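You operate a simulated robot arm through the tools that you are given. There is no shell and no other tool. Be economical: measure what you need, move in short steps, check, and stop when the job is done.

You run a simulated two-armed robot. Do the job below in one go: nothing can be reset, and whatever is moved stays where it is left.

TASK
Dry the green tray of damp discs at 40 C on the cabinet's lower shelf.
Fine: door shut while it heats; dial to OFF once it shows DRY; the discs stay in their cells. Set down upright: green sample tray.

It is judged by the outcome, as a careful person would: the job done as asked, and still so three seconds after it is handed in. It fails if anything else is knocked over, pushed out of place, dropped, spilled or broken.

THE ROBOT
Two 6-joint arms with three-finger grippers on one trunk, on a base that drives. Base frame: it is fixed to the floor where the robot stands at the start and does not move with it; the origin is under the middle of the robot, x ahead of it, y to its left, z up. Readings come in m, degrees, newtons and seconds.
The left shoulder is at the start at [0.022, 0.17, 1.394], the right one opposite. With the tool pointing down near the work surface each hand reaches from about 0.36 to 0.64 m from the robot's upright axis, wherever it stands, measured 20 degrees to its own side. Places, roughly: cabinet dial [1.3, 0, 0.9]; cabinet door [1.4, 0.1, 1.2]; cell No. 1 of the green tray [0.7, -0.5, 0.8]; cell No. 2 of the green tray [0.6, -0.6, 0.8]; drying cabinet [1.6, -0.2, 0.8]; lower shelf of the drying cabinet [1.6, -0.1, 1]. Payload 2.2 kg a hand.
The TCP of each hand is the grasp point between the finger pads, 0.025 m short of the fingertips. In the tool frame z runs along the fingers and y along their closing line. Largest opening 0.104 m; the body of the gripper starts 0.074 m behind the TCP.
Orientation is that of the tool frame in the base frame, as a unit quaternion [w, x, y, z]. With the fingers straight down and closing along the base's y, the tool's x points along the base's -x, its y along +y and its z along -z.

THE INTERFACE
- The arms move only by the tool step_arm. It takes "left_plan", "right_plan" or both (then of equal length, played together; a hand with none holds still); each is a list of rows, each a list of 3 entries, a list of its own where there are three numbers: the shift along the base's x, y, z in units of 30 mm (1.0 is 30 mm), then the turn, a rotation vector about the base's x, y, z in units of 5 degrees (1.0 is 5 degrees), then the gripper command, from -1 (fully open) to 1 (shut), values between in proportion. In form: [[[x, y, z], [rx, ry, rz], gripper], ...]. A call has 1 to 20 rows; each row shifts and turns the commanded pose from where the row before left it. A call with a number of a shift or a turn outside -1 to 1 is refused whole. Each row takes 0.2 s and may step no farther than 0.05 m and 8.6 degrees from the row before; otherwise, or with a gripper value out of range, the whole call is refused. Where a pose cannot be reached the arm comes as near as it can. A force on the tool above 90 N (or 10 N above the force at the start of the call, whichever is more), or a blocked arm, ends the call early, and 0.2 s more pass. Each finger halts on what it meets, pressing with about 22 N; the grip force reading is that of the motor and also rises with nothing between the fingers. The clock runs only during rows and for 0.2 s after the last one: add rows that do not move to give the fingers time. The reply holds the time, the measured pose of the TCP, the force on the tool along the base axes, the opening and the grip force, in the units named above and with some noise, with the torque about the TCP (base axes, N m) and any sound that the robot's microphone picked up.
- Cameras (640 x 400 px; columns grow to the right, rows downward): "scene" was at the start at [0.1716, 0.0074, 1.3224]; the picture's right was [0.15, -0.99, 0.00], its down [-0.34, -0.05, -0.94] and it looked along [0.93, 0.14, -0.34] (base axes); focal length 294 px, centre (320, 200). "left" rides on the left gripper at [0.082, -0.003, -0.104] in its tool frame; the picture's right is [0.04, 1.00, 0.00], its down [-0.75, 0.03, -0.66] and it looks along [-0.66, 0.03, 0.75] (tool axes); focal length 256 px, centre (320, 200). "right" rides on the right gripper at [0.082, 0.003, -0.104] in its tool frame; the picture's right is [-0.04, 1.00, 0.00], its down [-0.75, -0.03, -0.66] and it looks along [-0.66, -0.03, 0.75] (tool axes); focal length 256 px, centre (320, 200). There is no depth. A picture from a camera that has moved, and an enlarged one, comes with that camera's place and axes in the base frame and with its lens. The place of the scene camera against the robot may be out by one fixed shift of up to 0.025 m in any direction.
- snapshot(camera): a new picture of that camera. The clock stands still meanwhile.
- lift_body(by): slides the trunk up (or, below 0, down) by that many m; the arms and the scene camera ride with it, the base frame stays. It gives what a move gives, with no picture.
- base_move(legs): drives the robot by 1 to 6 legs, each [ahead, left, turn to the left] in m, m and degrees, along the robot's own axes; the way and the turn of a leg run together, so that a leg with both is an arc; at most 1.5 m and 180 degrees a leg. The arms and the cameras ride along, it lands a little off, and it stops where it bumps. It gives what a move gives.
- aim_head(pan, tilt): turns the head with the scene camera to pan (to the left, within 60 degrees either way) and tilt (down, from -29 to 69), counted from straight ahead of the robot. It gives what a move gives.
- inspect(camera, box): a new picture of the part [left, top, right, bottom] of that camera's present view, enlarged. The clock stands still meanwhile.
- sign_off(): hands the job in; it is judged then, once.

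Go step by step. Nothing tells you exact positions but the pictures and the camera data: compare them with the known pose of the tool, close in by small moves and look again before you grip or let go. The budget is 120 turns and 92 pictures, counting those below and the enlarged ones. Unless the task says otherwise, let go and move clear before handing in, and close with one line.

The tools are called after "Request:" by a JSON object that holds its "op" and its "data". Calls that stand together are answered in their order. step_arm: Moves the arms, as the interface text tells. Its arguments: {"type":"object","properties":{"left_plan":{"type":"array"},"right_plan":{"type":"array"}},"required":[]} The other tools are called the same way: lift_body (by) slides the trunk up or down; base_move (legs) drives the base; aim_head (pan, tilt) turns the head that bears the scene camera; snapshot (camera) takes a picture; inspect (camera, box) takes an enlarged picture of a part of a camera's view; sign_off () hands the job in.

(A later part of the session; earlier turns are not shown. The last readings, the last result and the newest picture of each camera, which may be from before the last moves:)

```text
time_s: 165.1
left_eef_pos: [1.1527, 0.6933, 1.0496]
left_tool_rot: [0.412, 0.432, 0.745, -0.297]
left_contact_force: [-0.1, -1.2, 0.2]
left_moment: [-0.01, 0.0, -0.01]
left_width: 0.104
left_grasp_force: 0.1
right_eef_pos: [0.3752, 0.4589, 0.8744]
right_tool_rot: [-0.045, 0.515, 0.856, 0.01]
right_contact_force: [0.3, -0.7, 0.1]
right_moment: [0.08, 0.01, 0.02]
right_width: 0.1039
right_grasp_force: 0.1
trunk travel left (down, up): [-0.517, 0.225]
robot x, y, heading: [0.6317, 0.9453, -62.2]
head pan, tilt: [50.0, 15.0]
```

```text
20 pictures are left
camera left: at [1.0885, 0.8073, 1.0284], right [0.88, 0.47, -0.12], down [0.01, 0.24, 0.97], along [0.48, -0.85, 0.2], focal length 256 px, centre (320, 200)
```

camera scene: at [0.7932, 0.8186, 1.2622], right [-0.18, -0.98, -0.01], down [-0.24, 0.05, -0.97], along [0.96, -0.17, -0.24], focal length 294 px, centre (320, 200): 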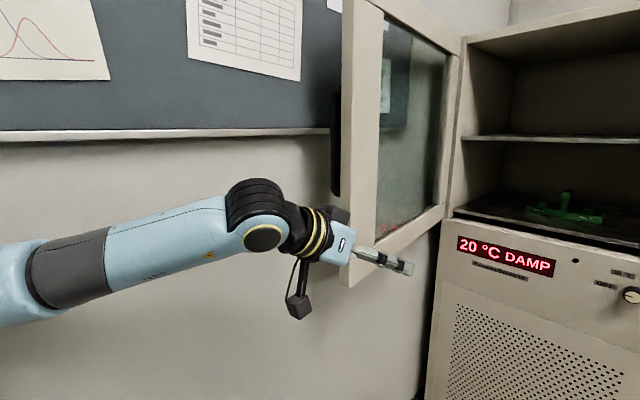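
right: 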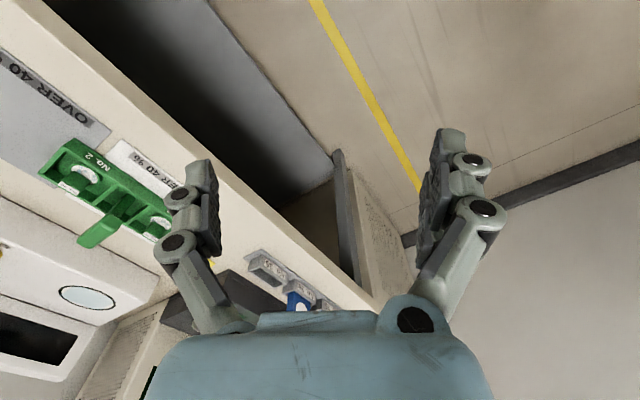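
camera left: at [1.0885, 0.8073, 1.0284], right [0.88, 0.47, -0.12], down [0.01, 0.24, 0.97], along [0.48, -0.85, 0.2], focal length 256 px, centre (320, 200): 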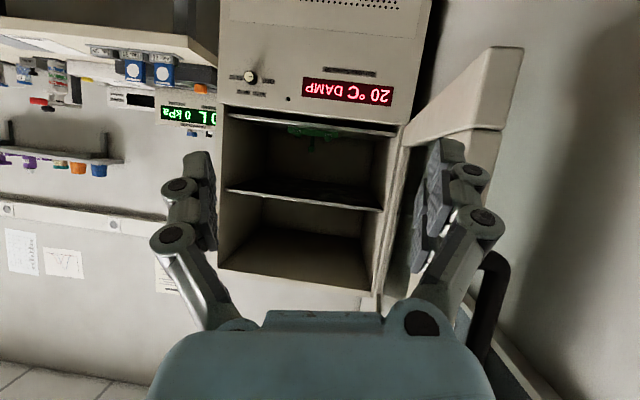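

The edge is about 0.12 m further left and just beyond the fingertips. Shifting left.

Request:
{"op": "base_move", "data": {"legs": [[0, 0.12, 2]]}}

Request:
{"op": "snapshot", "data": {"camera": "left"}}

```text
time_s: 165.9
left_eef_pos: [1.158, 0.7021, 1.0506]
left_tool_rot: [0.413, 0.425, 0.749, -0.297]
left_contact_force: [0.2, 0.6, 0.8]
left_moment: [0.0, -0.02, -0.03]
left_width: 0.104
left_grasp_force: 0.0
right_eef_pos: [0.3859, 0.4626, 0.8714]
right_tool_rot: [-0.042, 0.511, 0.859, 0.013]
right_contact_force: [-0.4, -1.3, -0.5]
right_moment: [0.0, 0.0, 0.02]
right_width: 0.1039
right_grasp_force: 0.1
trunk travel left (down, up): [-0.517, 0.225]
robot x, y, heading: [0.6451, 0.9522, -61.9]
head pan, tilt: [50.0, 15.0]
stopped in leg 1: the robot was blocked; the commanded pose is now the measured one
```

```text
19 pictures are left
camera left: at [1.0924, 0.8149, 1.0303], right [0.87, 0.48, -0.13], down [0.01, 0.24, 0.97], along [0.49, -0.85, 0.2], focal length 256 px, centre (320, 200)
```

left: 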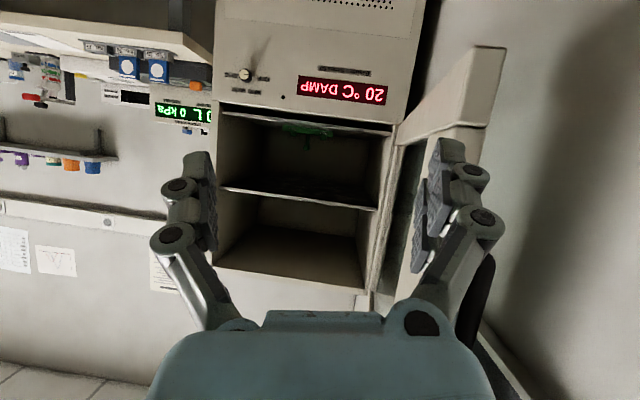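

Something (likely the elbow on the wall) stops the sideways drive. I'll step away and turn the robot about 30° left, so the door edge lies straight ahead of the left arm.

Request:
{"op": "base_move", "data": {"legs": [[0.0, -0.1, 0], [0, 0, 30]]}}

Request:
{"op": "aim_head", "data": {"pan": 15, "tilt": 15}}

Request:
{"op": "snapshot", "data": {"camera": "scene"}}

```text
time_s: 168.6
left_eef_pos: [1.1348, 0.9476, 1.0483]
left_tool_rot: [0.474, 0.22, 0.832, -0.186]
left_contact_force: [0.5, -0.1, -0.1]
left_moment: [0.01, 0.02, -0.03]
left_width: 0.1039
left_grasp_force: 0.1
right_eef_pos: [0.5792, 0.3569, 0.8753]
right_tool_rot: [-0.046, 0.275, 0.96, -0.003]
right_contact_force: [0.8, -0.5, 0.5]
right_moment: [-0.02, 0.02, -0.01]
right_width: 0.104
right_grasp_force: 0.2
trunk travel left (down, up): [-0.517, 0.225]
robot x, y, heading: [0.5639, 0.904, -31.8]
head pan, tilt: [50.0, 15.0]
```

```text
time_s: 169.6
left_eef_pos: [1.1338, 0.9465, 1.0491]
left_tool_rot: [0.474, 0.22, 0.832, -0.186]
left_contact_force: [0.8, -0.2, 0.4]
left_moment: [0.01, 0.0, 0.0]
left_width: 0.1041
left_grasp_force: 0.1
right_eef_pos: [0.5791, 0.358, 0.8752]
right_tool_rot: [-0.045, 0.276, 0.96, -0.003]
right_contact_force: [-0.1, -0.4, 0.0]
right_moment: [-0.02, -0.01, 0.05]
right_width: 0.104
right_grasp_force: 0.1
trunk travel left (down, up): [-0.517, 0.225]
robot x, y, heading: [0.5589, 0.9069, -32.1]
head pan, tilt: [15.0, 15.0]
```

```text
18 pictures are left
camera scene: at [0.7191, 0.8344, 1.2597], right [-0.29, -0.96, 0.0], down [-0.25, 0.08, -0.97], along [0.92, -0.28, -0.26], focal length 294 px, centre (320, 200)
```

scene: 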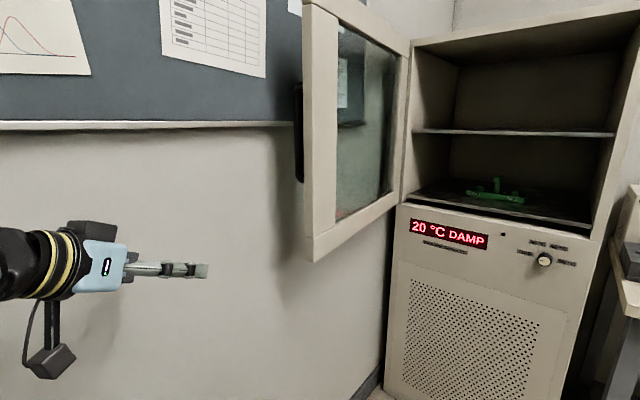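

There's plenty of room between the door and the wall. I'll drive forward 0.2 m, put the closed fingers behind the door's outer face, and sweep it toward closing.

Request:
{"op": "base_move", "data": {"legs": [[0.2, 0, 0]]}}

Request:
{"op": "step_arm", "data": {"left_plan": [[[0.37, -0.67, 0], [0, 0, 0], 1], [[0.37, -0.67, 0], [0, 0, 0], 1], [[0.37, -0.67, 0], [0, 0, 0], 1], [[0.37, -0.67, 0], [0, 0, 0], 1], [[0.37, -0.67, 0], [0, 0, 0], 1], [[0.37, -0.67, 0], [0, 0, 0], 1], [[0.37, -0.67, 0], [0, 0, 0], 1]]}}

Request:
{"op": "snapshot", "data": {"camera": "scene"}}

```text
time_s: 171.2
left_eef_pos: [1.3023, 0.8386, 1.0501]
left_tool_rot: [0.474, 0.221, 0.832, -0.186]
left_contact_force: [-7.5, -3.7, -0.4]
left_moment: [0.0, 0.02, 0.05]
left_width: 0.1008
left_grasp_force: 0.0
right_eef_pos: [0.7451, 0.2508, 0.8746]
right_tool_rot: [-0.044, 0.278, 0.96, -0.002]
right_contact_force: [0.0, 1.2, 0.0]
right_moment: [-0.03, -0.02, 0.0]
right_width: 0.1039
right_grasp_force: 0.1
trunk travel left (down, up): [-0.517, 0.225]
robot x, y, heading: [0.7321, 0.7995, -32.5]
head pan, tilt: [15.0, 15.0]
```

```text
time_s: 172.8
left_eef_pos: [1.3984, 0.7264, 1.0526]
left_tool_rot: [0.473, 0.223, 0.831, -0.189]
left_contact_force: [-0.4, -0.7, 0.0]
left_moment: [0.01, 0.01, 0.03]
left_width: 0.0
left_grasp_force: 21.8
left hand out of reach, approached as far as the arm can: row 5, 6, 7
right_eef_pos: [0.7462, 0.2506, 0.8749]
right_tool_rot: [-0.045, 0.277, 0.96, -0.001]
right_contact_force: [0.5, -0.6, 0.2]
right_moment: [0.01, 0.01, 0.0]
right_width: 0.104
right_grasp_force: 0.2
trunk travel left (down, up): [-0.517, 0.225]
robot x, y, heading: [0.7308, 0.7992, -32.2]
head pan, tilt: [15.0, 15.0]
```

```text
17 pictures are left
camera scene: at [0.8883, 0.7267, 1.2596], right [-0.3, -0.95, 0.0], down [-0.25, 0.08, -0.97], along [0.92, -0.29, -0.26], focal length 294 px, centre (320, 200)
```

scene: 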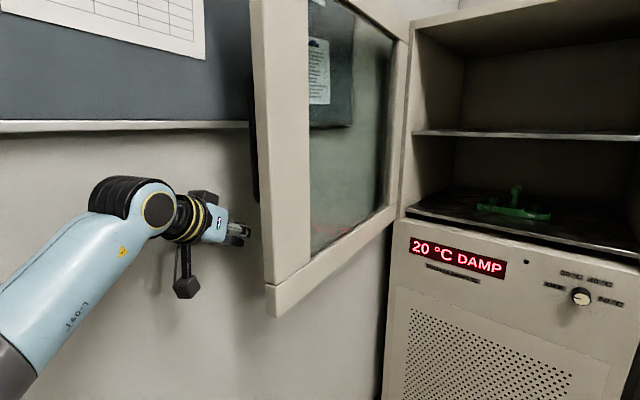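

The fingers are behind the door's outer face. Sweeping toward closing.

Request:
{"op": "step_arm", "data": {"left_plan": [[[-0.6, -0.7, 0], [0, 0, 0], 1], [[-0.6, -0.7, 0], [0, 0, 0], 1], [[-0.6, -0.7, 0], [0, 0, 0], 1], [[-0.6, -0.7, 0], [0, 0, 0], 1], [[-0.6, -0.7, 0], [0, 0, 0], 1], [[-0.6, -0.7, 0], [0, 0, 0], 1], [[-0.55, -0.75, 0], [0, 0, 0], 1], [[-0.55, -0.75, 0], [0, 0, 0], 1], [[-0.5, -0.8, 0], [0, 0, 0], 1], [[-0.45, -0.85, 0], [0, 0, 0], 1], [[-0.4, -0.85, 0], [0, 0, 0], 1], [[-0.35, -0.85, 0], [0, 0, 0], 1]]}}

Request:
{"op": "snapshot", "data": {"camera": "scene"}}

```text
time_s: 175.3
left_eef_pos: [1.3622, 0.7366, 1.0867]
left_tool_rot: [0.47, 0.226, 0.831, -0.194]
left_contact_force: [-0.3, -0.5, -0.3]
left_moment: [-0.01, -0.01, 0.02]
left_width: 0.0
left_grasp_force: 21.3
left hand out of reach, approached as far as the arm can: row 1, 2, 3, 4, 5, 6, 7, 8, 9, 10, 11, 12
right_eef_pos: [0.7475, 0.2494, 0.8752]
right_tool_rot: [-0.044, 0.277, 0.96, -0.002]
right_contact_force: [-0.8, -0.3, -0.9]
right_moment: [0.0, 0.03, 0.01]
right_width: 0.104
right_grasp_force: 0.1
trunk travel left (down, up): [-0.517, 0.225]
robot x, y, heading: [0.7301, 0.7963, -32.4]
head pan, tilt: [15.0, 15.0]
```

```text
16 pictures are left
camera scene: at [0.8881, 0.7267, 1.2597], right [-0.3, -0.95, 0.0], down [-0.25, 0.08, -0.97], along [0.92, -0.29, -0.26], focal length 294 px, centre (320, 200)
```

scene: 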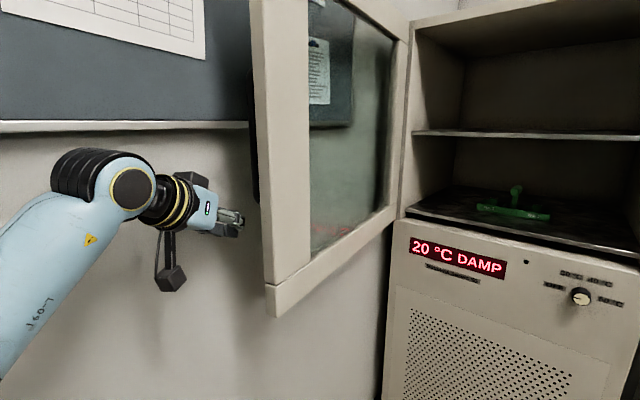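

The arm is at a joint limit in that direction, so I'll use the base as the mover: slightly forward, then to the right, hooking the door along.

Request:
{"op": "base_move", "data": {"legs": [[0.05, -0.01, 0], [-0.04, -0.22, 0]]}}

Request:
{"op": "snapshot", "data": {"camera": "scene"}}

```text
time_s: 177.6
left_eef_pos: [1.2478, 0.5334, 1.0854]
left_tool_rot: [0.47, 0.228, 0.83, -0.194]
left_contact_force: [-3.8, 2.7, -22.8]
left_moment: [0.01, -0.81, 0.27]
left_width: 0.0
left_grasp_force: 22.0
right_eef_pos: [0.6273, 0.0497, 0.8736]
right_tool_rot: [-0.045, 0.281, 0.959, -0.002]
right_contact_force: [-0.6, 0.3, -0.4]
right_moment: [0.0, 0.03, 0.01]
right_width: 0.104
right_grasp_force: 0.0
trunk travel left (down, up): [-0.517, 0.225]
robot x, y, heading: [0.6129, 0.5969, -32.7]
head pan, tilt: [15.0, 15.0]
```

```text
15 pictures are left
camera scene: at [0.7732, 0.5254, 1.2595], right [-0.31, -0.95, 0.0], down [-0.25, 0.08, -0.97], along [0.92, -0.29, -0.26], focal length 294 px, centre (320, 200)
```

scene: 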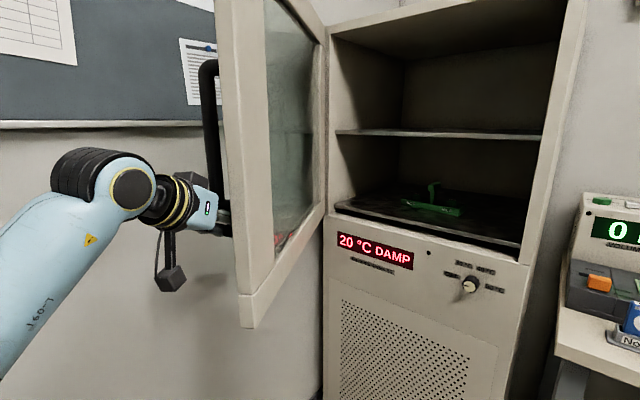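

The door follows the hand. I'll relieve the handle contact by lowering slightly and continue.

Request:
{"op": "lift_body", "data": {"by": -0.03}}

Request:
{"op": "base_move", "data": {"legs": [[0.03, -0.15, 0], [0.06, -0.15, 0]]}}

Request:
{"op": "snapshot", "data": {"camera": "scene"}}

```text
time_s: 178.3
left_eef_pos: [1.2466, 0.5334, 1.0569]
left_tool_rot: [0.47, 0.229, 0.83, -0.195]
left_contact_force: [-0.1, 0.1, -0.4]
left_moment: [-0.01, 0.02, 0.01]
left_width: 0.0001
left_grasp_force: 22.2
right_eef_pos: [0.6267, 0.0517, 0.8442]
right_tool_rot: [-0.045, 0.281, 0.959, -0.002]
right_contact_force: [1.1, -0.3, 0.3]
right_moment: [-0.02, 0.0, -0.01]
right_width: 0.1039
right_grasp_force: 0.0
trunk travel left (down, up): [-0.487, 0.255]
robot x, y, heading: [0.6142, 0.5977, -32.7]
head pan, tilt: [15.0, 15.0]
```

```text
time_s: 180.8
left_eef_pos: [1.1582, 0.2297, 1.0568]
left_tool_rot: [0.469, 0.229, 0.83, -0.195]
left_contact_force: [-0.5, -0.5, 0.0]
left_moment: [-0.02, -0.01, 0.01]
left_width: 0.0
left_grasp_force: 22.0
right_eef_pos: [0.5382, -0.2516, 0.844]
right_tool_rot: [-0.045, 0.281, 0.959, -0.001]
right_contact_force: [-0.3, -1.0, 0.5]
right_moment: [0.03, 0.0, 0.03]
right_width: 0.1038
right_grasp_force: 0.1
trunk travel left (down, up): [-0.487, 0.255]
robot x, y, heading: [0.5287, 0.2975, -32.8]
head pan, tilt: [15.0, 15.0]
```

```text
14 pictures are left
camera scene: at [0.6847, 0.2223, 1.2291], right [-0.31, -0.95, 0.0], down [-0.25, 0.08, -0.97], along [0.92, -0.29, -0.26], focal length 294 px, centre (320, 200)
```

scene: 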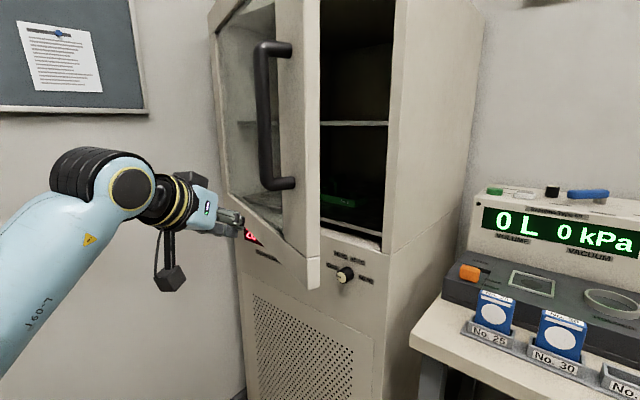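

The door is now only about 12° open. I'll back off, turn to face the cabinet, line the fist up with the door's stile below the handle, and push with the base.

Request:
{"op": "base_move", "data": {"legs": [[-0.12, 0, 0], [0, 0, -27], [0, 0.22, 0]]}}

Request:
{"op": "aim_head", "data": {"pan": 25, "tilt": 18}}

Request:
{"op": "snapshot", "data": {"camera": "scene"}}

```text
time_s: 184.4
left_eef_pos: [1.0786, 0.0851, 1.0578]
left_tool_rot: [0.397, 0.421, 0.751, -0.319]
left_contact_force: [-2.3, -0.8, -2.0]
left_moment: [-0.04, 0.01, 0.04]
left_width: 0.0
left_grasp_force: 22.3
right_eef_pos: [0.3199, -0.0538, 0.8452]
right_tool_rot: [-0.043, 0.499, 0.865, 0.008]
right_contact_force: [0.0, 0.0, -0.5]
right_moment: [-0.01, -0.03, 0.0]
right_width: 0.1039
right_grasp_force: 0.1
trunk travel left (down, up): [-0.487, 0.255]
robot x, y, heading: [0.559, 0.4406, -60.2]
head pan, tilt: [15.0, 15.0]
stopped in leg 3: the force on the tool passed its limit at 110 N (the readings are from after the stop); the commanded pose is now the measured one
```

```text
time_s: 185.1
left_eef_pos: [1.0797, 0.0848, 1.0579]
left_tool_rot: [0.398, 0.422, 0.75, -0.319]
left_contact_force: [-6.8, -1.9, -2.3]
left_moment: [0.03, -0.03, -0.03]
left_width: 0.0
left_grasp_force: 21.5
right_eef_pos: [0.3187, -0.0542, 0.8445]
right_tool_rot: [-0.043, 0.499, 0.866, 0.008]
right_contact_force: [0.1, -0.3, 0.2]
right_moment: [0.04, -0.02, -0.02]
right_width: 0.104
right_grasp_force: 0.0
trunk travel left (down, up): [-0.487, 0.255]
robot x, y, heading: [0.5635, 0.4423, -60.1]
head pan, tilt: [25.0, 18.0]
```

```text
13 pictures are left
camera scene: at [0.6822, 0.3159, 1.2243], right [-0.58, -0.82, 0.0], down [-0.25, 0.18, -0.95], along [0.78, -0.55, -0.31], focal length 294 px, centre (320, 200)
```

scene: 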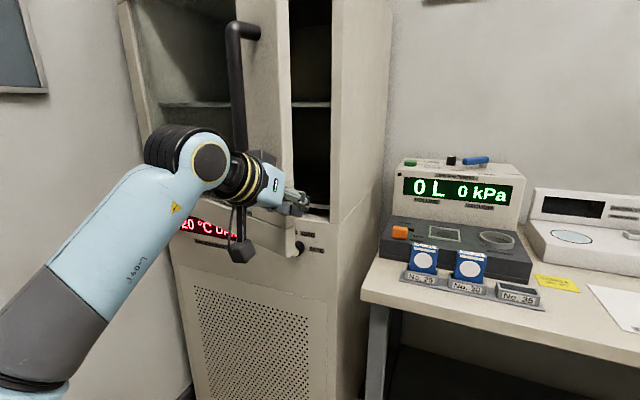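

The fingers met the door's edge sideways. I'll ease off right, back up, shift left, then push forward.

Request:
{"op": "base_move", "data": {"legs": [[0, -0.03, 0], [-0.13, 0, 0], [0, 0.15, 0]]}}

Request:
{"op": "snapshot", "data": {"camera": "scene"}}

```text
time_s: 187.8
left_eef_pos: [1.1231, 0.2585, 1.0572]
left_tool_rot: [0.398, 0.42, 0.751, -0.318]
left_contact_force: [1.3, 0.9, 0.2]
left_moment: [0.02, 0.0, -0.03]
left_width: 0.0
left_grasp_force: 22.1
right_eef_pos: [0.3635, 0.118, 0.8469]
right_tool_rot: [-0.044, 0.498, 0.866, 0.008]
right_contact_force: [0.1, 0.2, 0.4]
right_moment: [-0.05, 0.01, -0.04]
right_width: 0.1037
right_grasp_force: 0.1
trunk travel left (down, up): [-0.487, 0.255]
robot x, y, heading: [0.6032, 0.6125, -60.1]
head pan, tilt: [25.0, 18.0]
```

```text
12 pictures are left
camera scene: at [0.7251, 0.4893, 1.2243], right [-0.57, -0.82, 0.0], down [-0.25, 0.18, -0.95], along [0.78, -0.55, -0.31], focal length 294 px, centre (320, 200)
```

scene: 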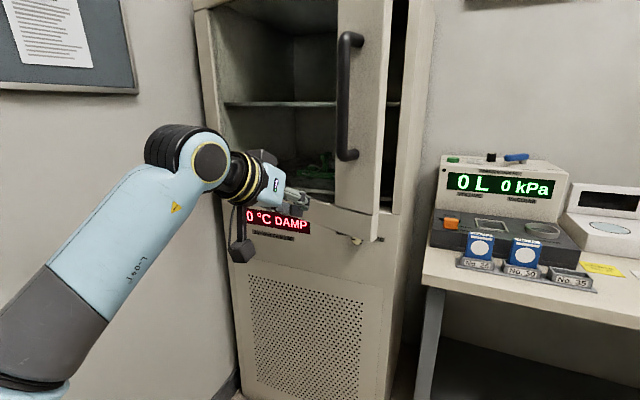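

I'll shift right 0.06 m to bear on the solid stile rather than the glass, then push forward.

Request:
{"op": "base_move", "data": {"legs": [[0, -0.06, 0], [0.2, 0, 0]]}}

Request:
{"op": "snapshot", "data": {"camera": "scene"}}

```text
time_s: 189.9
left_eef_pos: [1.17, 0.0487, 1.0564]
left_tool_rot: [0.396, 0.422, 0.751, -0.319]
left_contact_force: [-0.3, 0.1, -0.4]
left_moment: [0.01, -0.01, -0.01]
left_width: 0.0
left_grasp_force: 21.8
right_eef_pos: [0.4102, -0.0895, 0.8444]
right_tool_rot: [-0.043, 0.499, 0.865, 0.008]
right_contact_force: [0.5, -1.1, 0.1]
right_moment: [0.04, 0.02, -0.02]
right_width: 0.104
right_grasp_force: 0.0
trunk travel left (down, up): [-0.487, 0.255]
robot x, y, heading: [0.6513, 0.4043, -60.5]
head pan, tilt: [25.0, 18.0]
```

```text
11 pictures are left
camera scene: at [0.7734, 0.2805, 1.2241], right [-0.58, -0.82, 0.0], down [-0.25, 0.18, -0.95], along [0.78, -0.55, -0.31], focal length 294 px, centre (320, 200)
```

scene: 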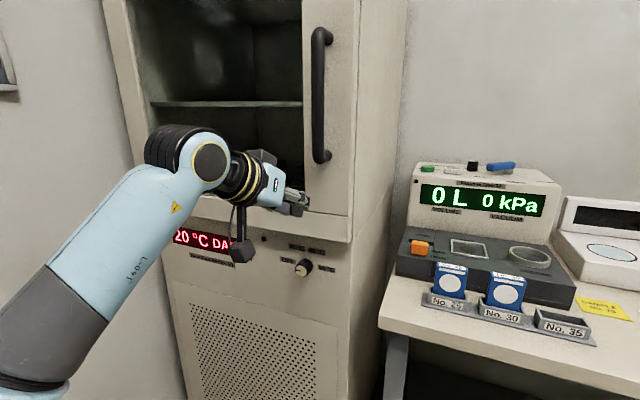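

Nearly closed. Pushing on until it stops.

Request:
{"op": "base_move", "data": {"legs": [[0.1, 0, 0]]}}

Request:
{"op": "inspect", "data": {"camera": "scene", "box": [100, 0, 420, 300]}}

```text
time_s: 191.1
left_eef_pos: [1.2061, -0.0141, 1.0567]
left_tool_rot: [0.394, 0.424, 0.751, -0.318]
left_contact_force: [-6.2, 6.0, 2.1]
left_moment: [-0.09, -0.09, 0.08]
left_width: 0.0
left_grasp_force: 22.3
right_eef_pos: [0.4511, -0.1583, 0.8456]
right_tool_rot: [-0.043, 0.499, 0.866, 0.008]
right_contact_force: [-0.8, -0.1, 0.3]
right_moment: [0.03, -0.02, 0.03]
right_width: 0.104
right_grasp_force: 0.2
trunk travel left (down, up): [-0.487, 0.255]
robot x, y, heading: [0.6932, 0.3333, -60.4]
head pan, tilt: [25.0, 18.0]
stopped in leg 1: the force on the tool passed its limit at 105 N (the readings are from after the stop); the commanded pose is now the measured one
```

```text
1.33 times, centred on (260, 150) of scene
camera zoom: at [0.8114, 0.2145, 1.2245], right [-0.57, -0.82, 0.0], down [-0.25, 0.18, -0.95], along [0.78, -0.55, -0.31], focal length 392 px, centre (400, 267)
```

zoom: 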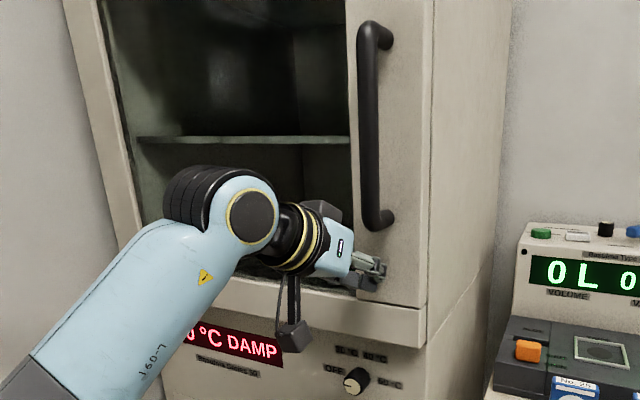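

The door is shut. Next the dial: I'll back off, lower the trunk a bit, and bring the right hand to the front for a horizontal grip.

Request:
{"op": "base_move", "data": {"legs": [[-0.25, 0, 0]]}}

Request:
{"op": "lift_body", "data": {"by": -0.12}}

Request:
{"op": "step_arm", "data": {"right_plan": [[[0.98, 0.07, 0.1], [0, 0, 0], -1], [[0.98, 0.07, 0.1], [0, 0, 0], -1], [[0.98, 0.07, 0.1], [0, 0, 0], -1], [[0.98, 0.07, 0.1], [0, 0, 0], -1], [[0.98, 0.07, 0.1], [0, 0, 0], -1], [[0.98, 0.07, 0.1], [0, 0, 0], -1], [[0.98, 0.07, 0], [0, 0, 0], -1], [[0.98, 0.07, 0], [0, 0, 0], -1], [[0.98, 0.07, 0], [0, 0, 0], -1], [[0.98, 0.07, 0], [0, 0, 0], -1], [[0.98, 0.07, 0], [0, 0, 0], -1], [[0.98, 0.07, 0], [0, 0, 0], -1], [[0, 0, 0], [0, 0, 0], -1]]}}

Request:
{"op": "step_arm", "data": {"right_plan": [[[0, 0, 0.3], [-0.978, -0.556, 0], -0.4], [[0, 0, 0.3], [-0.978, -0.556, 0], -0.4], [[0, 0, 0.3], [-0.978, -0.556, 0], -0.4], [[0, 0, 0.3], [-0.978, -0.556, 0], -0.4], [[0, 0, 0.3], [-0.978, -0.556, 0], -0.4], [[0, 0, 0.3], [-0.978, -0.556, 0], -0.4], [[0, 0, 0], [-0.978, -0.556, 0], -0.4], [[0, 0, 0], [-0.978, -0.556, 0], -0.4], [[0, 0, 0], [-0.978, -0.556, 0], -0.4], [[0, 0, 0], [-0.978, -0.556, 0], -0.4], [[0, 0, 0], [-0.978, -0.556, 0], -0.4], [[0, 0, 0], [-0.978, -0.556, 0], -0.4], [[0, 0, 0], [-0.978, -0.556, 0], -0.4], [[0, 0, 0], [-0.978, -0.556, 0], -0.4], [[0, 0, 0], [-0.978, -0.556, 0], -0.4], [[0, 0, 0], [-0.978, -0.556, 0], -0.4]]}}

```text
time_s: 192.9
left_eef_pos: [1.0854, 0.2012, 1.0555]
left_tool_rot: [0.395, 0.421, 0.753, -0.316]
left_contact_force: [-0.8, 0.1, 0.1]
left_moment: [-0.01, 0.04, -0.01]
left_width: 0.0002
left_grasp_force: 21.6
right_eef_pos: [0.329, 0.0544, 0.8455]
right_tool_rot: [-0.043, 0.497, 0.867, 0.007]
right_contact_force: [-0.3, 0.7, 0.2]
right_moment: [-0.03, 0.01, 0.01]
right_width: 0.104
right_grasp_force: 0.0
trunk travel left (down, up): [-0.487, 0.255]
robot x, y, heading: [0.5669, 0.5529, -59.8]
head pan, tilt: [25.0, 18.0]
```

```text
time_s: 194.4
left_eef_pos: [1.086, 0.2001, 0.9356]
left_tool_rot: [0.394, 0.421, 0.753, -0.316]
left_contact_force: [-0.2, -0.3, -0.4]
left_moment: [-0.02, 0.0, 0.02]
left_width: 0.0001
left_grasp_force: 21.6
right_eef_pos: [0.3296, 0.0542, 0.725]
right_tool_rot: [-0.043, 0.497, 0.867, 0.007]
right_contact_force: [-0.1, 0.1, -0.1]
right_moment: [-0.01, -0.02, 0.02]
right_width: 0.1044
right_grasp_force: 0.1
trunk travel left (down, up): [-0.367, 0.375]
robot x, y, heading: [0.5684, 0.5479, -59.9]
head pan, tilt: [25.0, 18.0]
```

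```text
time_s: 197.4
left_eef_pos: [1.0863, 0.2005, 0.9347]
left_tool_rot: [0.394, 0.42, 0.754, -0.315]
left_contact_force: [-0.4, 0.9, 0.1]
left_moment: [-0.03, 0.01, 0.02]
left_width: 0.0
left_grasp_force: 21.3
right_eef_pos: [0.6451, 0.0518, 0.7059]
right_tool_rot: [-0.057, 0.505, 0.861, -0.015]
right_contact_force: [-0.4, 0.6, 0.1]
right_moment: [-0.01, -0.02, 0.04]
right_width: 0.104
right_grasp_force: 0.0
right hand out of reach, approached as far as the arm can: row 4, 5, 6, 7
trunk travel left (down, up): [-0.367, 0.375]
robot x, y, heading: [0.5665, 0.5513, -59.8]
head pan, tilt: [25.0, 18.0]
stopped in row 13 (right hand): the arm was blocked; the commanded pose is now the measured one
```

```text
time_s: 198.3
left_eef_pos: [1.0862, 0.1998, 0.9343]
left_tool_rot: [0.395, 0.421, 0.753, -0.316]
left_contact_force: [-0.4, 0.2, 0.9]
left_moment: [0.0, 0.0, 0.0]
left_width: 0.0
left_grasp_force: 22.6
right_eef_pos: [0.6408, -0.0294, 0.8139]
right_tool_rot: [0.15, 0.502, 0.832, -0.184]
right_contact_force: [-0.2, -0.1, -0.2]
right_moment: [-0.04, 0.01, 0.01]
right_width: 0.0728
right_grasp_force: 0.0
trunk travel left (down, up): [-0.367, 0.375]
robot x, y, heading: [0.5677, 0.5475, -59.8]
head pan, tilt: [25.0, 18.0]
stopped in row 4 (right hand): the arm was blocked; the commanded pose is now the measured one
```

The right arm was briefly blocked while settling. I'll continue the pitch-up from here.

Request:
{"op": "step_arm", "data": {"right_plan": [[[0, 0, 0.2], [-0.978, -0.556, 0], -0.4], [[0, 0, 0.2], [-0.978, -0.556, 0], -0.4], [[0, 0, 0.2], [-0.978, -0.556, 0], -0.4], [[0, 0, 0], [-0.978, -0.556, 0], -0.4], [[0, 0, 0], [-0.978, -0.556, 0], -0.4], [[0, 0, 0], [-0.978, -0.556, 0], -0.4], [[0, 0, 0], [-0.978, -0.556, 0], -0.4], [[0, 0, 0], [-0.978, -0.556, 0], -0.4], [[0, 0, 0], [-0.978, -0.556, 0], -0.4], [[0, 0, 0], [-0.978, -0.556, 0], -0.4], [[0, 0, 0], [-0.978, -0.556, 0], -0.4], [[0, 0, 0], [-0.978, -0.556, 0], -0.4]]}}

Request:
{"op": "snapshot", "data": {"camera": "right"}}

```text
time_s: 200.9
left_eef_pos: [1.0869, 0.2006, 0.9365]
left_tool_rot: [0.395, 0.421, 0.753, -0.315]
left_contact_force: [-0.9, 0.1, -0.2]
left_moment: [-0.03, 0.0, -0.02]
left_width: 0.0002
left_grasp_force: 21.4
right_eef_pos: [0.6418, -0.0273, 0.8297]
right_tool_rot: [0.587, 0.4, 0.571, -0.413]
right_contact_force: [0.0, 0.7, 0.3]
right_moment: [-0.01, -0.01, 0.01]
right_width: 0.0729
right_grasp_force: 0.0
trunk travel left (down, up): [-0.367, 0.375]
robot x, y, heading: [0.5673, 0.5508, -59.8]
head pan, tilt: [25.0, 18.0]
```

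```text
9 pictures are left
camera right: at [0.6095, 0.0685, 0.7461], right [0.94, 0.34, 0.04], down [-0.26, 0.63, 0.74], along [0.23, -0.7, 0.68], focal length 256 px, centre (320, 200)
```

right: 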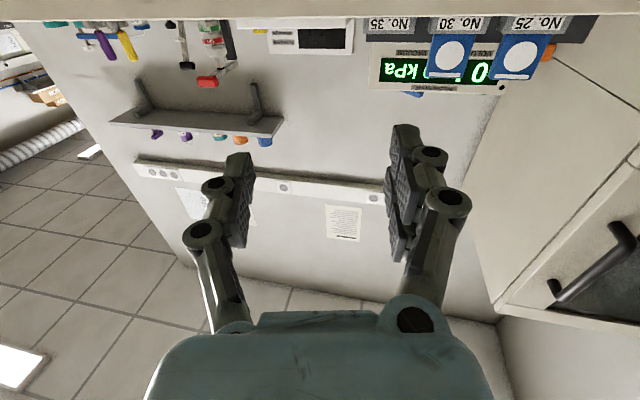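

The right hand now points forward and level. I'll correct its yaw by 10° and move it leftward in front of the robot.

Request:
{"op": "step_arm", "data": {"right_plan": [[[0.58, 0.34, 0], [0, 0, 0.7], -0.4], [[0.58, 0.34, 0], [0, 0, 0.7], -0.4], [[0.58, 0.34, 0], [0, 0, 0.6], -0.4], [[0.58, 0.34, 0], [0, 0, 0], -0.4], [[0.58, 0.34, 0], [0, 0, 0], -0.4], [[0.58, 0.34, 0], [0, 0, 0], -0.4], [[0.58, 0.34, 0], [0, 0, 0], -0.4], [[0.58, 0.34, 0], [0, 0, 0], -0.4], [[0.58, 0.34, 0], [0, 0, 0], -0.4], [[0.58, 0.34, 0], [0, 0, 0], -0.4]]}}

```text
time_s: 202.4
left_eef_pos: [1.0858, 0.2002, 0.9357]
left_tool_rot: [0.394, 0.421, 0.753, -0.316]
left_contact_force: [0.0, 0.6, 0.4]
left_moment: [0.0, -0.01, -0.01]
left_width: 0.0
left_grasp_force: 22.4
right_eef_pos: [0.6743, -0.0097, 0.8172]
right_tool_rot: [0.593, 0.298, 0.623, -0.414]
right_contact_force: [-0.2, -0.2, -0.3]
right_moment: [0.04, -0.01, -0.03]
right_width: 0.0729
right_grasp_force: 0.1
right hand out of reach, approached as far as the arm can: row 2, 3, 4, 5
trunk travel left (down, up): [-0.367, 0.375]
robot x, y, heading: [0.5668, 0.5511, -59.9]
head pan, tilt: [25.0, 18.0]
stopped in row 7 (right hand): the arm was blocked; the commanded pose is now the measured one
```

The right arm is cramped. The left hand is already well placed for the dial, so I'll level it there (lower to dial height) and tuck the right hand back out of the way.

Request:
{"op": "step_arm", "data": {"left_plan": [[[0, 0, -0.31], [-0.854, -0.431, 0.139], -0.3], [[0, 0, -0.31], [-0.854, -0.431, 0.139], -0.3], [[0, 0, -0.31], [-0.854, -0.431, 0.139], -0.3], [[0, 0, -0.31], [-0.854, -0.431, 0.139], -0.3], [[0, 0, -0.31], [-0.854, -0.431, 0.139], -0.3], [[0, 0, -0.31], [-0.854, -0.431, 0.139], -0.3], [[0, 0, -0.31], [0.372, -0.741, 0], -0.3], [[0, 0, -0.31], [0.372, -0.741, 0], -0.3], [[0, 0, -0.31], [0, 0, 0.7], -0.3], [[0, 0, -0.31], [0, 0, 0], -0.3]], "right_plan": [[[-0.83, 0.1, 0], [0, 0, 0], -0.4], [[-0.83, 0.1, 0], [0, 0, 0], -0.4], [[-0.83, 0.1, 0], [0, 0, 0], -0.4], [[-0.83, 0.1, 0], [0, 0, 0], -0.4], [[-0.83, 0.1, 0], [0, 0, 0], -0.4], [[-0.83, 0.1, 0], [0, 0, 0], -0.4], [[-0.83, 0.1, 0], [0, 0, 0], -0.4], [[-0.83, 0.1, 0], [0, 0, 0], -0.4], [[-0.83, 0.1, 0], [0, 0, 0], -0.4], [[-0.83, 0.1, 0], [0, 0, 0], -0.4]]}}

Request:
{"op": "snapshot", "data": {"camera": "left"}}

```text
time_s: 204.6
left_eef_pos: [1.1454, 0.227, 0.8569]
left_tool_rot: [0.59, 0.361, 0.612, -0.383]
left_contact_force: [0.4, -0.1, -0.2]
left_moment: [0.0, -0.02, -0.01]
left_width: 0.0676
left_grasp_force: 0.0
left hand out of reach, approached as far as the arm can: row 2, 3, 4, 5, 6, 7, 8, 9, 10
right_eef_pos: [0.4258, 0.0219, 0.8183]
right_tool_rot: [0.595, 0.298, 0.623, -0.412]
right_contact_force: [-0.1, -0.2, -0.2]
right_moment: [0.01, 0.0, 0.06]
right_width: 0.0727
right_grasp_force: 0.1
trunk travel left (down, up): [-0.367, 0.375]
robot x, y, heading: [0.5689, 0.5498, -59.8]
head pan, tilt: [25.0, 18.0]
```

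```text
8 pictures are left
camera left: at [1.0932, 0.3169, 0.7757], right [0.89, 0.44, -0.08], down [-0.23, 0.61, 0.76], along [0.39, -0.66, 0.65], focal length 256 px, centre (320, 200)
```

left: 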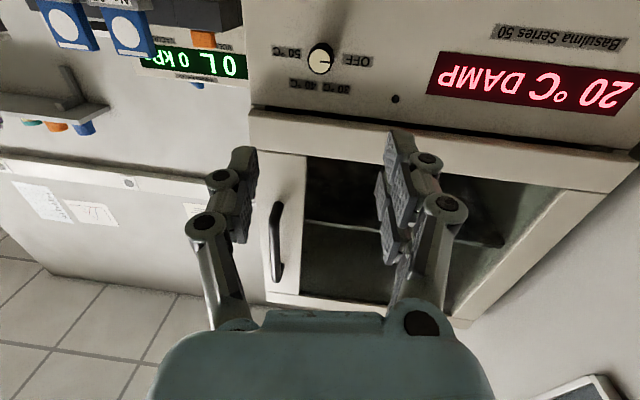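

The dial is directly ahead in the left view, at about (1.29, −0.06, 0.865). Driving in most of the way.

Request:
{"op": "base_move", "data": {"legs": [[0.23, -0.015, 0]]}}

Request:
{"op": "snapshot", "data": {"camera": "left"}}

```text
time_s: 206.3
left_eef_pos: [1.2493, 0.0172, 0.8559]
left_tool_rot: [0.588, 0.363, 0.612, -0.384]
left_contact_force: [-0.3, -0.6, -0.4]
left_moment: [0.03, 0.02, -0.04]
left_width: 0.0675
left_grasp_force: 0.1
right_eef_pos: [0.5262, -0.1842, 0.8162]
right_tool_rot: [0.593, 0.3, 0.622, -0.414]
right_contact_force: [0.9, 0.1, 1.5]
right_moment: [-0.02, -0.01, 0.03]
right_width: 0.0729
right_grasp_force: 0.1
trunk travel left (down, up): [-0.367, 0.375]
robot x, y, heading: [0.671, 0.341, -59.8]
head pan, tilt: [25.0, 18.0]
```

```text
7 pictures are left
camera left: at [1.1957, 0.1077, 0.775], right [0.89, 0.44, -0.08], down [-0.23, 0.61, 0.76], along [0.38, -0.66, 0.65], focal length 256 px, centre (320, 200)
```

left: 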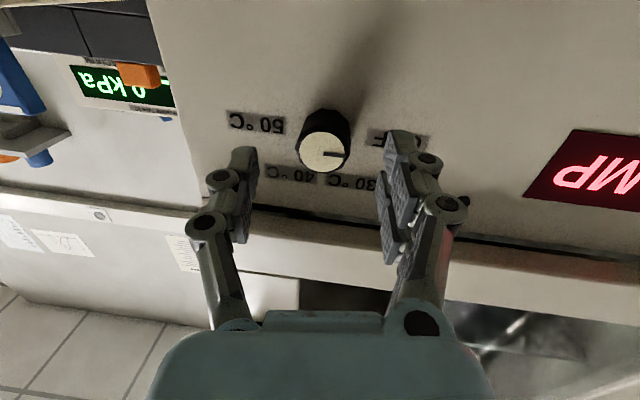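

The dial's face is 0.037 m ahead of the TCP and well centred. Advancing 0.028 m and closing on the knob.

Request:
{"op": "step_arm", "data": {"left_plan": [[[0.23, -0.4, 0], [0, 0, 0], -0.3], [[0.23, -0.4, 0], [0, 0, 0], -0.3], [[0, 0, 0], [0, 0, 0], -0.3], [[0, 0, 0], [0, 0, 0], 1], [[0, 0, 0], [0, 0, 0], 1], [[0, 0, 0], [0, 0, 0], 1], [[0, 0, 0], [0, 0, 0], 1]]}}

```text
time_s: 207.9
left_eef_pos: [1.2581, 0.0076, 0.8659]
left_tool_rot: [0.589, 0.359, 0.614, -0.384]
left_contact_force: [29.0, 16.7, 5.3]
left_moment: [0.11, -0.49, 0.07]
left_width: 0.0266
left_grasp_force: 44.3
left hand out of reach, approached as far as the arm can: row 1, 2
right_eef_pos: [0.5302, -0.1837, 0.8194]
right_tool_rot: [0.593, 0.298, 0.622, -0.414]
right_contact_force: [0.1, 1.3, 0.1]
right_moment: [0.01, 0.02, 0.02]
right_width: 0.0729
right_grasp_force: 0.0
trunk travel left (down, up): [-0.367, 0.375]
robot x, y, heading: [0.6696, 0.3375, -59.8]
head pan, tilt: [25.0, 18.0]
```

The arm was at its reach limit and drifted up, gripping only the tip of the knob. I'll release, restore the previous pose, and use the base for the final advance.

Request:
{"op": "step_arm", "data": {"left_plan": [[[0, 0, 0], [0, 0, 0], -0.3], [[0, 0, 0], [0, 0, 0], -0.3], [[0, 0, 0], [0, 0, 0], -0.3], [[-0.29, 0.32, -0.33], [0, 0, 0], -0.3], [[0, 0, 0], [0, 0, 0], -0.3]]}}

Request:
{"op": "base_move", "data": {"legs": [[0.03, 0, 0]]}}

```text
time_s: 209.1
left_eef_pos: [1.2461, 0.0142, 0.8551]
left_tool_rot: [0.586, 0.361, 0.613, -0.389]
left_contact_force: [0.9, 0.1, -0.7]
left_moment: [0.0, -0.02, -0.01]
left_width: 0.0676
left_grasp_force: 0.2
right_eef_pos: [0.528, -0.1849, 0.8179]
right_tool_rot: [0.593, 0.3, 0.622, -0.414]
right_contact_force: [0.0, 0.3, -0.2]
right_moment: [0.01, 0.05, 0.03]
right_width: 0.0729
right_grasp_force: 0.0
trunk travel left (down, up): [-0.367, 0.375]
robot x, y, heading: [0.6752, 0.3416, -59.8]
head pan, tilt: [25.0, 18.0]
```

```text
time_s: 210.0
left_eef_pos: [1.2621, -0.0127, 0.8552]
left_tool_rot: [0.586, 0.359, 0.614, -0.387]
left_contact_force: [-0.6, 0.1, -0.1]
left_moment: [0.0, -0.03, 0.02]
left_width: 0.0679
left_grasp_force: 0.1
right_eef_pos: [0.542, -0.2122, 0.8173]
right_tool_rot: [0.593, 0.3, 0.622, -0.413]
right_contact_force: [0.2, -0.6, 0.0]
right_moment: [-0.03, -0.02, 0.0]
right_width: 0.0728
right_grasp_force: 0.1
trunk travel left (down, up): [-0.367, 0.375]
robot x, y, heading: [0.6902, 0.3114, -60.2]
head pan, tilt: [25.0, 18.0]
```

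Now the TCP is over the knob. Closing and beginning to turn clockwise.

Request:
{"op": "step_arm", "data": {"left_plan": [[[0, 0, 0], [0, 0, 0], 1], [[0, 0, 0], [0, 0, 0], 1], [[0, 0, 0], [0, 0, 0], 1], [[0, 0, 0], [0, 0, 0], 1], [[0, 0, 0], [0.55, -0.953, 0], 1], [[0, 0, 0], [0.55, -0.953, 0], 1], [[0, 0, 0], [0.55, -0.953, 0], 1], [[0, 0, 0], [0.55, -0.953, 0], 1], [[0, 0, 0], [0.55, -0.953, 0], 1], [[0, 0, 0], [0.55, -0.953, 0], 1]]}}

```text
time_s: 211.3
left_eef_pos: [1.2657, -0.009, 0.8575]
left_tool_rot: [0.589, 0.395, 0.601, -0.369]
left_contact_force: [-27.5, -20.6, -10.0]
left_moment: [-0.26, -0.55, -0.23]
left_width: 0.0342
left_grasp_force: 44.8
left hand out of reach, approached as far as the arm can: row 5, 6
right_eef_pos: [0.5299, -0.2109, 0.8175]
right_tool_rot: [0.59, 0.305, 0.62, -0.417]
right_contact_force: [-0.2, 0.9, -1.2]
right_moment: [0.02, -0.03, -0.06]
right_width: 0.0726
right_grasp_force: 0.1
trunk travel left (down, up): [-0.367, 0.375]
robot x, y, heading: [0.6853, 0.3145, -60.9]
head pan, tilt: [25.0, 18.0]
stopped in row 6 (left hand): the force on the tool passed its limit at 101 N (the readings are from after the stop); the commanded pose is now the measured one
```

The arm is too near its reach limit in this stance to twist. I'll release, back off, lower the trunk so the hand is higher relative to the shoulder, and test the twist in free space.

Request:
{"op": "step_arm", "data": {"left_plan": [[[0, 0, 0], [0, 0, 0], -0.3], [[0, 0, 0], [0, 0, 0], -0.3], [[0, 0, 0], [0, 0, 0], -0.3], [[0, 0, 0], [0, 0, 0], -0.3]]}}

Request:
{"op": "base_move", "data": {"legs": [[-0.12, 0, 0]]}}

Request:
{"op": "lift_body", "data": {"by": -0.18}}

Request:
{"op": "step_arm", "data": {"left_plan": [[[-0.1, 0.17, 0.75], [0, 0, 0], -0.3], [[-0.1, 0.17, 0.75], [0, 0, 0], -0.3], [[-0.1, 0.17, 0.75], [0, 0, 0], -0.3], [[-0.1, 0.17, 0.75], [0, 0, 0], -0.3], [[0, 0, 0.75], [0, 0, 0], -0.3], [[0, 0, 0.75], [0, 0, 0], -0.3], [[0, 0, 0.75], [0, 0, 0], -0.3], [[0, 0, 0.75], [0, 0, 0], -0.3], [[0, 0, 0], [0.55, -0.953, 0], -0.3], [[0, 0, 0], [0.55, -0.953, 0], -0.3], [[0, 0, 0], [0.55, -0.953, 0], -0.3], [[0, 0, 0], [0.55, -0.953, 0], -0.3], [[0, 0, 0], [0.55, -0.953, 0], -0.3], [[0, 0, 0], [0.55, -0.953, 0], -0.3], [[0, 0, 0], [0.55, -0.953, 0], -0.3], [[0, 0, 0], [0.55, -0.953, 0], -0.3]]}}

```text
time_s: 212.3
left_eef_pos: [1.2699, -0.0048, 0.8573]
left_tool_rot: [0.59, 0.394, 0.601, -0.368]
left_contact_force: [-1.0, -0.2, 0.0]
left_moment: [0.0, 0.0, 0.02]
left_width: 0.0674
left_grasp_force: 0.1
right_eef_pos: [0.5345, -0.2104, 0.8172]
right_tool_rot: [0.591, 0.303, 0.62, -0.417]
right_contact_force: [0.1, -0.3, -0.7]
right_moment: [0.01, -0.01, 0.02]
right_width: 0.0729
right_grasp_force: 0.0
trunk travel left (down, up): [-0.367, 0.375]
robot x, y, heading: [0.6867, 0.3157, -60.5]
head pan, tilt: [25.0, 18.0]
```

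```text
time_s: 213.5
left_eef_pos: [1.2115, 0.1004, 0.8584]
left_tool_rot: [0.591, 0.394, 0.601, -0.367]
left_contact_force: [-0.2, 0.3, 0.2]
left_moment: [0.03, -0.01, -0.03]
left_width: 0.0678
left_grasp_force: 0.0
right_eef_pos: [0.475, -0.1067, 0.8176]
right_tool_rot: [0.592, 0.303, 0.62, -0.417]
right_contact_force: [-0.5, 0.7, 0.2]
right_moment: [0.02, -0.04, 0.04]
right_width: 0.073
right_grasp_force: 0.1
trunk travel left (down, up): [-0.367, 0.375]
robot x, y, heading: [0.6265, 0.4207, -60.7]
head pan, tilt: [25.0, 18.0]
```

```text
time_s: 215.5
left_eef_pos: [1.2055, 0.1113, 0.6109]
left_tool_rot: [0.547, 0.416, 0.638, -0.347]
left_contact_force: [-1.0, 1.0, 0.0]
left_moment: [0.0, -0.01, 0.03]
left_width: 0.0678
left_grasp_force: 0.0
right_eef_pos: [0.4762, -0.1059, 0.6387]
right_tool_rot: [0.592, 0.304, 0.619, -0.417]
right_contact_force: [-0.6, 0.2, 0.1]
right_moment: [0.03, 0.0, 0.03]
right_width: 0.0728
right_grasp_force: 0.1
trunk travel left (down, up): [-0.187, 0.555]
robot x, y, heading: [0.6243, 0.4183, -60.8]
head pan, tilt: [25.0, 18.0]
```

```text
time_s: 218.9
left_eef_pos: [1.3295, 0.1121, 0.8463]
left_tool_rot: [0.627, 0.607, 0.482, -0.075]
left_contact_force: [0.0, 0.2, 0.5]
left_moment: [0.01, -0.03, 0.0]
left_width: 0.0677
left_grasp_force: 0.0
left hand out of reach, approached as far as the arm can: row 1, 2, 3, 4, 5, 6, 7, 9, 10, 11, 12, 13, 14, 15, 16
right_eef_pos: [0.4762, -0.1072, 0.6364]
right_tool_rot: [0.592, 0.302, 0.621, -0.416]
right_contact_force: [0.4, 0.2, 0.0]
right_moment: [-0.01, 0.0, -0.01]
right_width: 0.0727
right_grasp_force: 0.1
trunk travel left (down, up): [-0.187, 0.555]
robot x, y, heading: [0.6265, 0.419, -60.6]
head pan, tilt: [25.0, 18.0]
```

Positive twist drives the arm toward a limit. I'll test the negative twist while moving the hand back inward.

Request:
{"op": "step_arm", "data": {"left_plan": [[[-0.2, -0.1, 0], [-0.55, 0.953, 0], -0.3], [[-0.2, -0.1, 0], [-0.55, 0.953, 0], -0.3], [[-0.2, -0.1, 0], [-0.55, 0.953, 0], -0.3], [[-0.2, -0.1, 0], [-0.55, 0.953, 0], -0.3], [[-0.2, -0.1, 0], [-0.55, 0.953, 0], -0.3], [[-0.2, -0.1, 0], [-0.55, 0.953, 0], -0.3], [[-0.2, -0.1, 0], [-0.55, 0.953, 0], -0.3], [[-0.2, -0.1, 0], [-0.55, 0.953, 0], -0.3], [[-0.2, -0.1, 0], [-0.55, 0.953, 0], -0.3], [[-0.2, -0.1, 0], [-0.55, 0.953, 0], -0.3], [[-0.2, -0.1, 0], [-0.55, 0.953, 0], -0.3], [[-0.2, -0.1, 0], [-0.55, 0.953, 0], -0.3], [[-0.2, -0.1, 0], [-0.55, 0.953, 0], -0.3], [[-0.2, -0.1, 0], [-0.55, 0.953, 0], -0.3], [[-0.2, -0.1, 0], [-0.55, 0.953, 0], -0.3], [[-0.2, -0.1, 0], [-0.55, 0.953, 0], -0.3], [[0, 0, 0], [-0.55, 0.953, 0], -0.3], [[0, 0, 0], [-0.55, 0.953, 0], -0.3], [[0, 0, 0], [-0.55, 0.953, 0], -0.3], [[0, 0, 0], [-0.55, 0.953, 0], -0.3]]}}

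```text
time_s: 223.1
left_eef_pos: [1.2341, 0.0636, 0.8468]
left_tool_rot: [0.27, 0.037, 0.699, -0.662]
left_contact_force: [-0.7, -0.4, -0.3]
left_moment: [0.02, -0.01, 0.0]
left_width: 0.0677
left_grasp_force: 0.1
right_eef_pos: [0.4769, -0.1047, 0.6376]
right_tool_rot: [0.591, 0.304, 0.62, -0.417]
right_contact_force: [-0.8, -0.5, 1.3]
right_moment: [0.02, -0.01, 0.0]
right_width: 0.0726
right_grasp_force: 0.0
trunk travel left (down, up): [-0.187, 0.555]
robot x, y, heading: [0.627, 0.4203, -60.3]
head pan, tilt: [25.0, 18.0]
```

Negative twist is entirely free. I'll wind further negative (to about −115°), straighten the yaw, grip the knob there, and turn it clockwise back to level.

Request:
{"op": "step_arm", "data": {"left_plan": [[[0, 0, 0.3], [0, 0, 0.72], -0.3], [[0, 0, 0], [0, 0, 0.72], -0.3], [[0, 0, 0], [0, 0, 0.72], -0.3], [[0, 0, 0], [-0.55, 0.953, 0], -0.3], [[0, 0, 0], [-0.55, 0.953, 0], -0.3], [[0, 0, 0], [-0.55, 0.953, 0], -0.3], [[0, 0, 0], [-0.55, 0.953, 0], -0.3], [[0, 0, 0], [-0.55, 0.953, 0], -0.3], [[0, 0, 0], [-0.55, 0.953, 0], -0.3], [[0, 0, 0], [-0.55, 0.953, 0], -0.3], [[0, 0, 0], [-0.55, 0.953, 0], -0.3], [[0, 0, 0], [-0.55, 0.953, 0], -0.3], [[0, 0, 0], [-0.55, 0.953, 0], -0.3]]}}

Request:
{"op": "base_move", "data": {"legs": [[0.03, -0.012, 0]]}}

Request:
{"op": "snapshot", "data": {"camera": "left"}}

```text
time_s: 225.9
left_eef_pos: [1.2928, 0.009, 0.8691]
left_tool_rot: [0.01, 0.332, -0.602, 0.726]
left_contact_force: [-8.2, 12.8, -24.7]
left_moment: [1.08, -0.58, -0.65]
left_width: 0.0886
left_grasp_force: 15.1
left hand out of reach, approached as far as the arm can: row 1, 2, 3, 4, 6, 7, 8, 9, 10, 11, 12, 13
right_eef_pos: [0.4763, -0.1062, 0.638]
right_tool_rot: [0.591, 0.302, 0.621, -0.417]
right_contact_force: [-0.7, -0.3, -0.5]
right_moment: [-0.02, -0.01, 0.03]
right_width: 0.0728
right_grasp_force: 0.0
trunk travel left (down, up): [-0.187, 0.555]
robot x, y, heading: [0.6307, 0.4192, -60.5]
head pan, tilt: [25.0, 18.0]
```

```text
time_s: 226.9
left_eef_pos: [1.2946, -0.0054, 0.8718]
left_tool_rot: [0.002, 0.332, -0.601, 0.727]
left_contact_force: [-25.2, 27.6, -3.9]
left_moment: [-1.59, -1.91, 1.49]
left_width: 0.0944
left_grasp_force: 44.7
right_eef_pos: [0.485, -0.1352, 0.6391]
right_tool_rot: [0.595, 0.3, 0.62, -0.414]
right_contact_force: [-0.6, 0.6, 0.1]
right_moment: [0.01, 0.03, 0.02]
right_width: 0.073
right_grasp_force: 0.1
trunk travel left (down, up): [-0.187, 0.555]
robot x, y, heading: [0.6238, 0.3907, -59.7]
head pan, tilt: [25.0, 18.0]
stopped in leg 1: the force on the tool passed its limit at 115 N (the readings are from after the stop); the commanded pose is now the measured one
```

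```text
6 pictures are left
camera left: at [1.1823, 0.0533, 0.9086], right [-0.43, -0.29, -0.85], down [0.26, 0.86, -0.43], along [0.86, -0.41, -0.3], focal length 256 px, centre (320, 200)
```

left: 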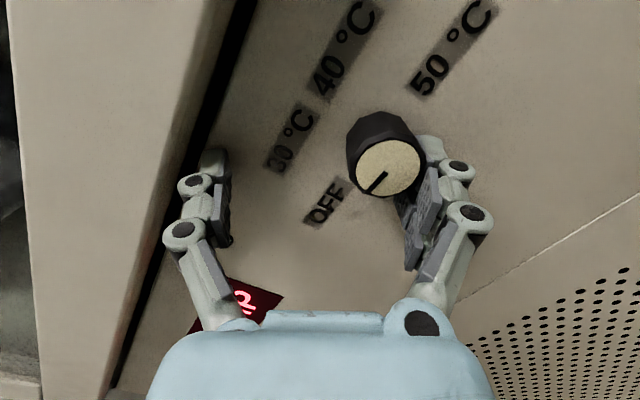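

The arm drifted while winding and touched the knob area; the dial still reads OFF. The tool is now wound to about −119° with the right heading, so I'll keep that pose and align with base and trunk only: back off, down 15 mm, right 30 mm.

Request:
{"op": "base_move", "data": {"legs": [[-0.06, 0, 0]]}}

Request:
{"op": "lift_body", "data": {"by": -0.015}}

Request:
{"op": "step_arm", "data": {"left_plan": [[[0, 0, 0], [0, 0, 0], -0.3], [[0, 0, 0], [0, 0, 0], -0.3]]}}

```text
time_s: 227.9
left_eef_pos: [1.2668, 0.0409, 0.8705]
left_tool_rot: [0.004, 0.334, -0.602, 0.725]
left_contact_force: [1.1, -0.5, -0.6]
left_moment: [-0.01, 0.02, -0.02]
left_width: 0.0675
left_grasp_force: 0.1
right_eef_pos: [0.4546, -0.084, 0.6384]
right_tool_rot: [0.594, 0.3, 0.621, -0.414]
right_contact_force: [0.0, -0.1, -0.3]
right_moment: [-0.01, -0.01, -0.01]
right_width: 0.073
right_grasp_force: 0.1
trunk travel left (down, up): [-0.187, 0.555]
robot x, y, heading: [0.598, 0.4435, -60.2]
head pan, tilt: [25.0, 18.0]
```

```text
time_s: 228.5
left_eef_pos: [1.2676, 0.0401, 0.8549]
left_tool_rot: [0.006, 0.333, -0.603, 0.725]
left_contact_force: [-0.4, -1.1, -0.1]
left_moment: [0.02, 0.0, 0.02]
left_width: 0.0677
left_grasp_force: 0.1
right_eef_pos: [0.4556, -0.0839, 0.6235]
right_tool_rot: [0.594, 0.3, 0.622, -0.413]
right_contact_force: [-0.8, 0.4, 0.0]
right_moment: [0.0, 0.01, -0.01]
right_width: 0.0726
right_grasp_force: 0.1
trunk travel left (down, up): [-0.172, 0.57]
robot x, y, heading: [0.5953, 0.4416, -60.2]
head pan, tilt: [25.0, 18.0]
```

```text
time_s: 229.1
left_eef_pos: [1.2679, 0.0426, 0.8539]
left_tool_rot: [0.006, 0.333, -0.603, 0.725]
left_contact_force: [0.8, 0.4, 0.1]
left_moment: [-0.01, -0.02, -0.01]
left_width: 0.0675
left_grasp_force: 0.0
right_eef_pos: [0.4553, -0.0849, 0.6232]
right_tool_rot: [0.594, 0.3, 0.621, -0.414]
right_contact_force: [-0.1, 0.9, -0.3]
right_moment: [0.01, -0.03, -0.01]
right_width: 0.0728
right_grasp_force: 0.1
trunk travel left (down, up): [-0.172, 0.57]
robot x, y, heading: [0.6, 0.4396, -60.0]
head pan, tilt: [25.0, 18.0]
```

Clear of the knob. Shifting right 30 mm.

Request:
{"op": "base_move", "data": {"legs": [[0, -0.03, 0]]}}

Request:
{"op": "step_arm", "data": {"left_plan": [[[0, 0, 0], [0, 0, 0], -0.3]]}}

```text
time_s: 229.9
left_eef_pos: [1.2417, 0.0249, 0.8546]
left_tool_rot: [0.006, 0.332, -0.604, 0.725]
left_contact_force: [-0.1, -0.4, 0.4]
left_moment: [-0.02, 0.0, -0.01]
left_width: 0.0678
left_grasp_force: 0.1
right_eef_pos: [0.4279, -0.1003, 0.6225]
right_tool_rot: [0.594, 0.301, 0.621, -0.414]
right_contact_force: [-0.4, 0.7, 0.0]
right_moment: [0.0, 0.01, -0.02]
right_width: 0.0727
right_grasp_force: 0.1
trunk travel left (down, up): [-0.172, 0.57]
robot x, y, heading: [0.5729, 0.4285, -60.1]
head pan, tilt: [25.0, 18.0]
```

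```text
time_s: 230.3
left_eef_pos: [1.2419, 0.025, 0.8536]
left_tool_rot: [0.005, 0.333, -0.603, 0.725]
left_contact_force: [-0.3, 0.2, -0.2]
left_moment: [-0.01, 0.01, 0.0]
left_width: 0.0677
left_grasp_force: 0.1
right_eef_pos: [0.4276, -0.0998, 0.623]
right_tool_rot: [0.594, 0.3, 0.622, -0.414]
right_contact_force: [0.2, 0.7, -0.8]
right_moment: [0.03, 0.01, -0.02]
right_width: 0.0731
right_grasp_force: 0.0
trunk travel left (down, up): [-0.172, 0.57]
robot x, y, heading: [0.5764, 0.4281, -60.1]
head pan, tilt: [25.0, 18.0]
```

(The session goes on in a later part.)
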